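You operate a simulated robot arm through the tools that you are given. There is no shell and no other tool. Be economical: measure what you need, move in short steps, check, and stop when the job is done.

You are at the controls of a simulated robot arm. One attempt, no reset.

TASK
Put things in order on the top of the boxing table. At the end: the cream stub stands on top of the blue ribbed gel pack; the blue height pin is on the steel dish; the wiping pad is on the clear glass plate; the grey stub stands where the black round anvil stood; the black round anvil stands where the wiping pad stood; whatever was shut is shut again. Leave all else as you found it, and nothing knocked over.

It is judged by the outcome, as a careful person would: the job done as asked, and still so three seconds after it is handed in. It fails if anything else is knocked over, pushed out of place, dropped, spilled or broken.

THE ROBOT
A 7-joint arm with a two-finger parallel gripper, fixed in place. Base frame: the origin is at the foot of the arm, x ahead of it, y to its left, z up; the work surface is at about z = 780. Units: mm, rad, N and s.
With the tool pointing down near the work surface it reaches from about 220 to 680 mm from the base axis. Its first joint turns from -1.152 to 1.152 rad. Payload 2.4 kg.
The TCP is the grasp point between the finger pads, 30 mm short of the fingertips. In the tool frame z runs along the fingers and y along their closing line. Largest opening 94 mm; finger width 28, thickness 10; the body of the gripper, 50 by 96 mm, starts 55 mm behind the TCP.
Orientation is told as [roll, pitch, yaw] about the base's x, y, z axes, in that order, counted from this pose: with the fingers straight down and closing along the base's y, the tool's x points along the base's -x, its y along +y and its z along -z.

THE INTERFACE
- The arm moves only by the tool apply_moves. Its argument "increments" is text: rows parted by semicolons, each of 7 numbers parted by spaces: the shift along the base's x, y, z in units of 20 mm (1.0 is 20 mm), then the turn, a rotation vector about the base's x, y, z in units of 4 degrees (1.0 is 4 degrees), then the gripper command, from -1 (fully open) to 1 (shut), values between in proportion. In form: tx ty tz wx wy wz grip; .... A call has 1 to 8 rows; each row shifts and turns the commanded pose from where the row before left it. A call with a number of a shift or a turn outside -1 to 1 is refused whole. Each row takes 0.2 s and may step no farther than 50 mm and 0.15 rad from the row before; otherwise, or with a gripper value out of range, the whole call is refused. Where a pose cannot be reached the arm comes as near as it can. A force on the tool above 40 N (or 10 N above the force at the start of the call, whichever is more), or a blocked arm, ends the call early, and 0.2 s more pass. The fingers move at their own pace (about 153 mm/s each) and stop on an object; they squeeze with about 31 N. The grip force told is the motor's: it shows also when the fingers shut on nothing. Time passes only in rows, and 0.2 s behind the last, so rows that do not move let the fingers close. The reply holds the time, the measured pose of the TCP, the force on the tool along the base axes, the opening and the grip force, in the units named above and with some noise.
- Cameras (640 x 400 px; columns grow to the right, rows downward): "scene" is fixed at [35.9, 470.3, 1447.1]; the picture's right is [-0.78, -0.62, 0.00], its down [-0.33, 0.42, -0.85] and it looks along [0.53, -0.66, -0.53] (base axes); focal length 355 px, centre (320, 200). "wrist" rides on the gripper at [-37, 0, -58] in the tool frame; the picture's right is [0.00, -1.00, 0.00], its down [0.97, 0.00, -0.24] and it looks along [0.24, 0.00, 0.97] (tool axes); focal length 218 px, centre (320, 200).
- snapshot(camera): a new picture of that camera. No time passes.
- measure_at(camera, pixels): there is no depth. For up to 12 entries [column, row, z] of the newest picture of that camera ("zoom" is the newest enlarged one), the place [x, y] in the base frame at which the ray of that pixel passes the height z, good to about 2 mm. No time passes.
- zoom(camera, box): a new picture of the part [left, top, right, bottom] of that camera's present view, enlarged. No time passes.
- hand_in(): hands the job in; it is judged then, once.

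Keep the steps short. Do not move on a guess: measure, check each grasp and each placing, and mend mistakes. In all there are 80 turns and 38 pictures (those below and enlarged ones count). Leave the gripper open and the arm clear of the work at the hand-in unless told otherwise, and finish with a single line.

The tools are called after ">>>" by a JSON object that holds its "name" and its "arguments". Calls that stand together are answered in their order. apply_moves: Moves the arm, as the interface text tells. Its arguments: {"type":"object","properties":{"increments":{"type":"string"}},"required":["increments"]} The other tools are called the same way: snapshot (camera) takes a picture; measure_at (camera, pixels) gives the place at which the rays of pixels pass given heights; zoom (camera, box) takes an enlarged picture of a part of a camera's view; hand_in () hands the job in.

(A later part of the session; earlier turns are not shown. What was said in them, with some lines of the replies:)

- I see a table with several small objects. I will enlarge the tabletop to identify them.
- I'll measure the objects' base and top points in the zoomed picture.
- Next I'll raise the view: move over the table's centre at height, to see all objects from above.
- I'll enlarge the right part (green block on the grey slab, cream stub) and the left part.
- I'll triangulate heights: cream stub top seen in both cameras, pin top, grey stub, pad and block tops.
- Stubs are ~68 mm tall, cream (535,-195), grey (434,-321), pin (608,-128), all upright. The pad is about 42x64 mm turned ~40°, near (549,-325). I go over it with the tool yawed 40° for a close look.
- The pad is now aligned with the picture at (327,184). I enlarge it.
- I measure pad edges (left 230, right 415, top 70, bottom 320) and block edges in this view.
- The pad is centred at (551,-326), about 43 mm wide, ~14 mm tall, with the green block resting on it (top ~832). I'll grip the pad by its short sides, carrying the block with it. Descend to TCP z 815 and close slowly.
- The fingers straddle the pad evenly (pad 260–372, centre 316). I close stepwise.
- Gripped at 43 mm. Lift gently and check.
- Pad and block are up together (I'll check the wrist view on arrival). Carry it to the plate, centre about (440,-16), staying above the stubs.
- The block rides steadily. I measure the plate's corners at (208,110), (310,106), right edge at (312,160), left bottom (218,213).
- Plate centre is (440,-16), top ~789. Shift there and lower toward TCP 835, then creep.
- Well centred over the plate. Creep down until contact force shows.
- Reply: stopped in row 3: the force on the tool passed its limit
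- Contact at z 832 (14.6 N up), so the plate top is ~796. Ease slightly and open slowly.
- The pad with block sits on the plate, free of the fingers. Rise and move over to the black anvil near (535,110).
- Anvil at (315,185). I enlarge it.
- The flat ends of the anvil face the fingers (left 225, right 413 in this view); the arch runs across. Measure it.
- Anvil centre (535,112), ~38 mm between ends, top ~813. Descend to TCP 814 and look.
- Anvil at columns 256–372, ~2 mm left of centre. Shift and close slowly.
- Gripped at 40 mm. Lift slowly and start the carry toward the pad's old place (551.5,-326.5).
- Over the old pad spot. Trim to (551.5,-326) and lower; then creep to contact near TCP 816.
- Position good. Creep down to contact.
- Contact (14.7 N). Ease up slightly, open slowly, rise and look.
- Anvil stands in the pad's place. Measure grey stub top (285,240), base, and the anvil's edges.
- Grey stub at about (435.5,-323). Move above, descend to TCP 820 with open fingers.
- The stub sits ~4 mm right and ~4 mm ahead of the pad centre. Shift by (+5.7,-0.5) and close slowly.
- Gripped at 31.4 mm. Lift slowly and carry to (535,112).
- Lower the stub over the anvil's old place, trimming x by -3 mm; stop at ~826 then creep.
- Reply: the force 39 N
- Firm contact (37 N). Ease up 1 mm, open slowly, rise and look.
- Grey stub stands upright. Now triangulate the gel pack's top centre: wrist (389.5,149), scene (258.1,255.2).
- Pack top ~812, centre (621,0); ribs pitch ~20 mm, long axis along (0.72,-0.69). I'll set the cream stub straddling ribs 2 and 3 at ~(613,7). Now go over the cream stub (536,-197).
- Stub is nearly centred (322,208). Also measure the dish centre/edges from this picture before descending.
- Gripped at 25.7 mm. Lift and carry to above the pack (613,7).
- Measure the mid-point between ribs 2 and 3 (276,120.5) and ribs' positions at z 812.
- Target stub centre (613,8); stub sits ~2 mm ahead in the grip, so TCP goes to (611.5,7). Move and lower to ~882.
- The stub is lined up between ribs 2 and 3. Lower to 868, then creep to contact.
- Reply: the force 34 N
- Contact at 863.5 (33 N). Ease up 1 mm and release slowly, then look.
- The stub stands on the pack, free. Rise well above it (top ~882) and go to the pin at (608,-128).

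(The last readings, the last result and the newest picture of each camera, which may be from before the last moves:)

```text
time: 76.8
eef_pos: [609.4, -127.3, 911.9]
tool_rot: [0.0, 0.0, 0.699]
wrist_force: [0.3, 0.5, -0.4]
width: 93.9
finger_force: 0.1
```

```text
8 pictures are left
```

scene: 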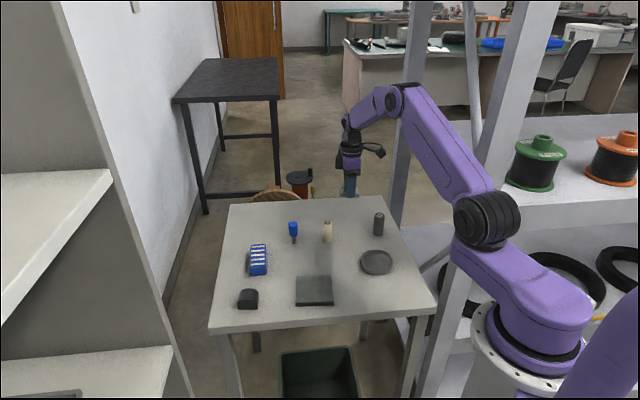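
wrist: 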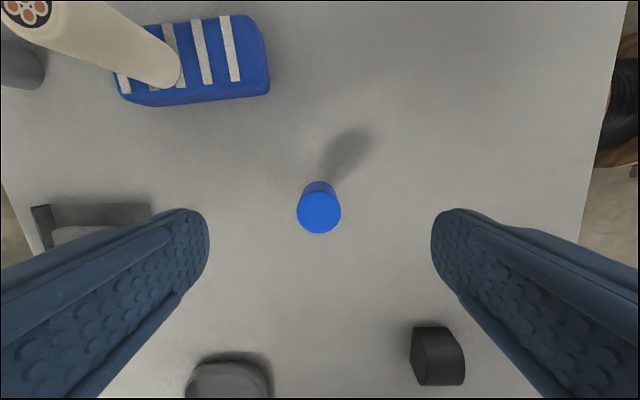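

Pin is centred (319,213). Descend to TCP 834 and close slowly on the blue head.

>>> {"name": "apply_moves", "arguments": {"increments": "0 0 -1 0 0 0 -1;0 0 -1 0 0 0 -1;0 0 -1 0 0 0 -1;0 0 -0.7 0 0 0 -1;0 0 -0.2 0 0 0 -1;0 0 0 0 0 0 -0.5;0 0 0 0 0 0 0;0 0 0 0 0 0 0.3"}}

>>> {"name": "apply_moves", "arguments": {"increments": "0 0 0 0 0 0 0.38;0 0 0 0 0 0 0.44;0 0 0 0 0 0 0.5;0 0 0 0 0 0 0.56;0 0 0 0 0 0 1;0 0 0 0 0 0 1"}}

```text
time: 78.5
eef_pos: [608.6, -127.0, 834.0]
tool_rot: [0.001, -0.001, 0.697]
wrist_force: [-0.6, 0.1, 0.1]
width: 33.0
finger_force: 0.1
```

```text
time: 80.0
eef_pos: [609.9, -127.1, 834.2]
tool_rot: [-0.002, 0.0, 0.7]
wrist_force: [-0.9, 0.0, -0.4]
width: 24.6
finger_force: 31.5
```

Gripped at 24.6 mm. Lift and carry toward the dish (~(368,-194)).

>>> {"name": "apply_moves", "arguments": {"increments": "0 0 0.3 0 0 0 1;0 0 0.7 0 0 0 1;0 0 1 0 0 0 1;0 0 1 0 0 0 1;0 0 1 0 0 0 1;0 0 0.5 0 0 0 1;-0.5 -0.14 0 0 0 0 1;-1 -0.28 0 0 0 0 1"}}

>>> {"name": "apply_moves", "arguments": {"increments": "-1 -0.28 0 0 0 0 1;-1 -0.28 0 0 0 0 1;-1 -0.28 0 0 0 0 1;-1 -0.28 0 0 0 0 1;-1 -0.28 0 0 0 0 1;-1 -0.28 0 0 0 0 1;-0.6 -0.18 0 0 0 0 1;0 0 0 0 0 0 1"}}

>>> {"name": "snapshot", "arguments": {"camera": "wrist"}}

```text
time: 81.8
eef_pos: [577.3, -136.0, 925.5]
tool_rot: [0.0, 0.0, 0.698]
wrist_force: [0.2, -0.2, -0.8]
width: 24.2
finger_force: 30.7
```

```text
time: 83.5
eef_pos: [447.5, -173.4, 923.6]
tool_rot: [0.001, 0.0, 0.698]
wrist_force: [-1.0, -0.2, 0.2]
width: 23.9
finger_force: 30.9
```

```text
7 pictures are left
```

wrist: 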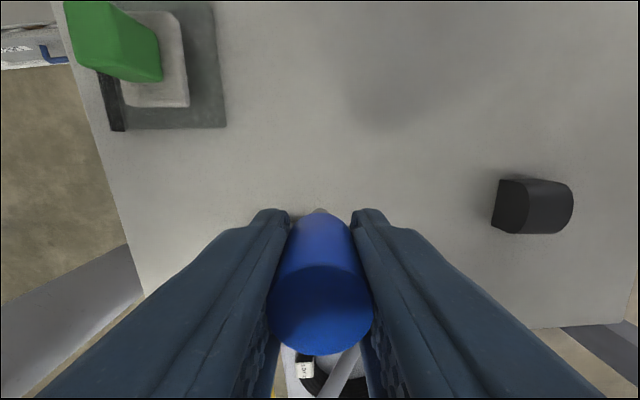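

The dish is hidden by the gripper here; I use the scene view, with an enlarged look at the dish.

>>> {"name": "zoom", "arguments": {"camera": "scene", "box": [345, 235, 409, 285]}}

```text
8.00 times, centred on (377, 260) of scene
```

zoom: 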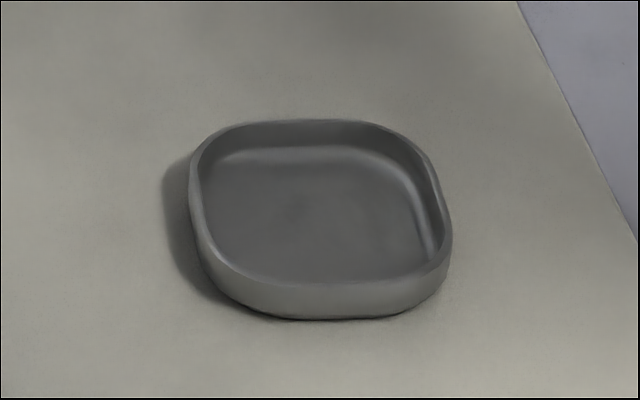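

Rim spans columns 189–452, rows 120–283. Measure the rim centre at z 793 and rim extremes.

>>> {"name": "measure_at", "arguments": {"camera": "zoom", "pixels": [[320, 200, 793], [190, 190, 793], [452, 240, 793], [320, 120, 793], [320, 283, 793], [320, 318, 780], [320, 222, 783]]}}

```text
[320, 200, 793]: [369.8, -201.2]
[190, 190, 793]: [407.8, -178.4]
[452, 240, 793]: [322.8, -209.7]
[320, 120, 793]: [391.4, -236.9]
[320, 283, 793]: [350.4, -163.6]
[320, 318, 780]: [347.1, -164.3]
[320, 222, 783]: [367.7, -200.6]
```

Dish centre (369,-198), floor ~784. Move there and lower to TCP ~852.

>>> {"name": "apply_moves", "arguments": {"increments": "-0.7 -0.22 0 0 0 0 1;-1 -0.31 0 0 0 0 1;-1 -0.31 0 0 0 0 1;-0.9 -0.3 0 0 0 0 1;-0.32 -0.1 0 0 0 0 1;0 0 -1 0 0 0 1;0 0 -1 0 0 0 1;0 0 -0.8 0 0 0 1"}}

>>> {"name": "apply_moves", "arguments": {"increments": "0 0 -0.5 0 0 0 1;0 0 -0.3 0 0 0 1;0 0 0 0 0 0 1"}}

>>> {"name": "zoom", "arguments": {"camera": "scene", "box": [345, 225, 409, 285]}}

```text
time: 85.3
eef_pos: [368.9, -198.3, 868.5]
tool_rot: [0.0, 0.0, 0.699]
wrist_force: [0.2, 0.0, -0.3]
width: 24.3
finger_force: 31.0
```

```text
time: 86.2
eef_pos: [368.8, -197.7, 852.4]
tool_rot: [0.0, -0.002, 0.699]
wrist_force: [-0.5, -0.2, -1.1]
width: 24.0
finger_force: 30.3
```

```text
6.67 times, centred on (377, 255) of scene
```

zoom: 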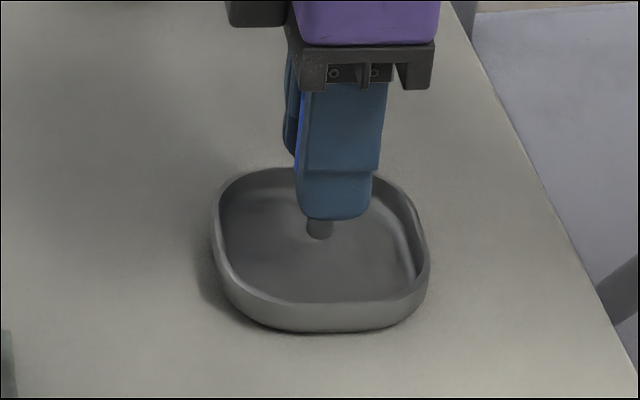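

The stem is inside the dish outline. Creep down to contact (~839).

>>> {"name": "apply_moves", "arguments": {"increments": "0 0 -0.25 0 0 0 1;0 0 -0.2 0 0 0 1;0 0 -0.05 0 0 0 1;0 0 -0.05 0 0 0 1;0 0 -0.05 0 0 0 1;0 0 0 0 0 0 1"}}

```text
time: 87.5
eef_pos: [369.2, -196.8, 839.6]
tool_rot: [0.001, 0.001, 0.698]
wrist_force: [0.2, 0.0, 0.3]
width: 24.0
finger_force: 30.9
```

>>> {"name": "apply_moves", "arguments": {"increments": "0 0 -0.05 0 0 0 1;0 0 -0.04 0 0 0 1;0 0 -0.04 0 0 0 1;0 0 0 0 0 0 1"}}

```text
time: 88.5
eef_pos: [369.0, -198.0, 838.0]
tool_rot: [-0.001, 0.0, 0.697]
wrist_force: [-1.8, 0.6, 18.6]
width: 24.0
finger_force: 31.3
```

Contact (18.6 N) at 838. Ease up a little and release very gently.

>>> {"name": "apply_moves", "arguments": {"increments": "0 0 0.02 0 0 0 1;0 0 0 0 0 0 0.47;0 0 0 0 0 0 0.42;0 0 0 0 0 0 0.35;0 0 0 0 0 0 0.1;0 0 0 0 0 0 -0.3;0 0 0 0 0 0 -0.7;0 0 0 0 0 0 -1"}}

>>> {"name": "snapshot", "arguments": {"camera": "wrist"}}

```text
time: 90.3
eef_pos: [368.9, -197.5, 838.1]
tool_rot: [0.001, 0.0, 0.7]
wrist_force: [0.6, 0.2, 0.8]
width: 94.1
finger_force: 0.1
```

```text
4 pictures are left
```

wrist: 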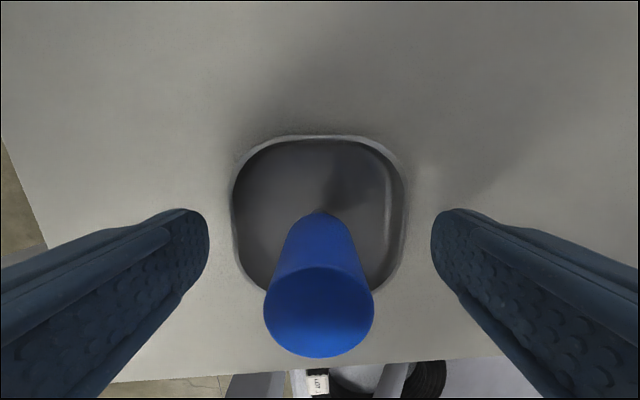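

The pin stands upright in the dish. Rise straight up and retreat, then check the whole scene.

>>> {"name": "apply_moves", "arguments": {"increments": "0 0 0.6 0 0 0 -1;0 0 1 0 0 0 -1;0 0 1 0 0 0 -1;0 0 1 0 0 0 -1;0 0 1 0 0 0 -1;0 0 1 0 0 0 -1;0 0 1 0 0 0 -1;0 0 1 0 0 0 -1"}}

>>> {"name": "apply_moves", "arguments": {"increments": "-0.5 0 1 0 0 0 -1;-1 0 1 0 0 0 -1;-1 0 1 0 0 0 -1;-1 0 0.5 0 0 0 -1;-0.5 0 0 0 0 0 -1;0 0 0 0 0 0 -1"}}

>>> {"name": "zoom", "arguments": {"camera": "scene", "box": [200, 190, 440, 340]}}

```text
time: 92.2
eef_pos: [367.2, -197.3, 992.0]
tool_rot: [0.0, 0.0, 0.698]
wrist_force: [0.2, 0.6, -0.2]
width: 93.9
finger_force: 0.1
```

```text
time: 93.5
eef_pos: [287.5, -196.6, 1060.4]
tool_rot: [0.0, 0.0, 0.699]
wrist_force: [-0.2, 0.3, -0.6]
width: 94.1
finger_force: 0.1
```

```text
2.67 times, centred on (320, 265) of scene
```

zoom: 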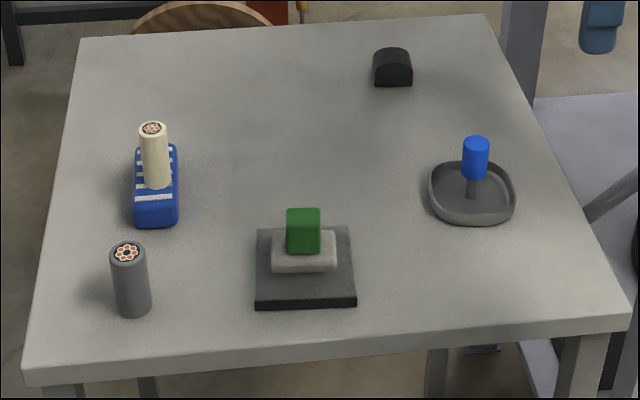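

All stand as wished. A last check of the positions of the grey stub's base (132,305) and the anvil's front base edge.

>>> {"name": "measure_at", "arguments": {"camera": "zoom", "pixels": [[132, 305, 780], [130, 252, 848], [373, 86, 780], [412, 86, 780]]}}

```text
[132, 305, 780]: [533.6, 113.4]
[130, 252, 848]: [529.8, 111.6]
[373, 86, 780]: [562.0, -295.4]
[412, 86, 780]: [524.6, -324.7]
```

Both are within a few mm of their target places, nothing was opened, and the gripper is open and clear. I hand in.

>>> {"name": "hand_in", "arguments": {}}

```text
The job is handed in.
```

Job handed in: all five items are where you asked, to within a few mm; the green block that was resting on the wiping pad stayed on it and is now on the glass plate too; nothing was opened or knocked over.
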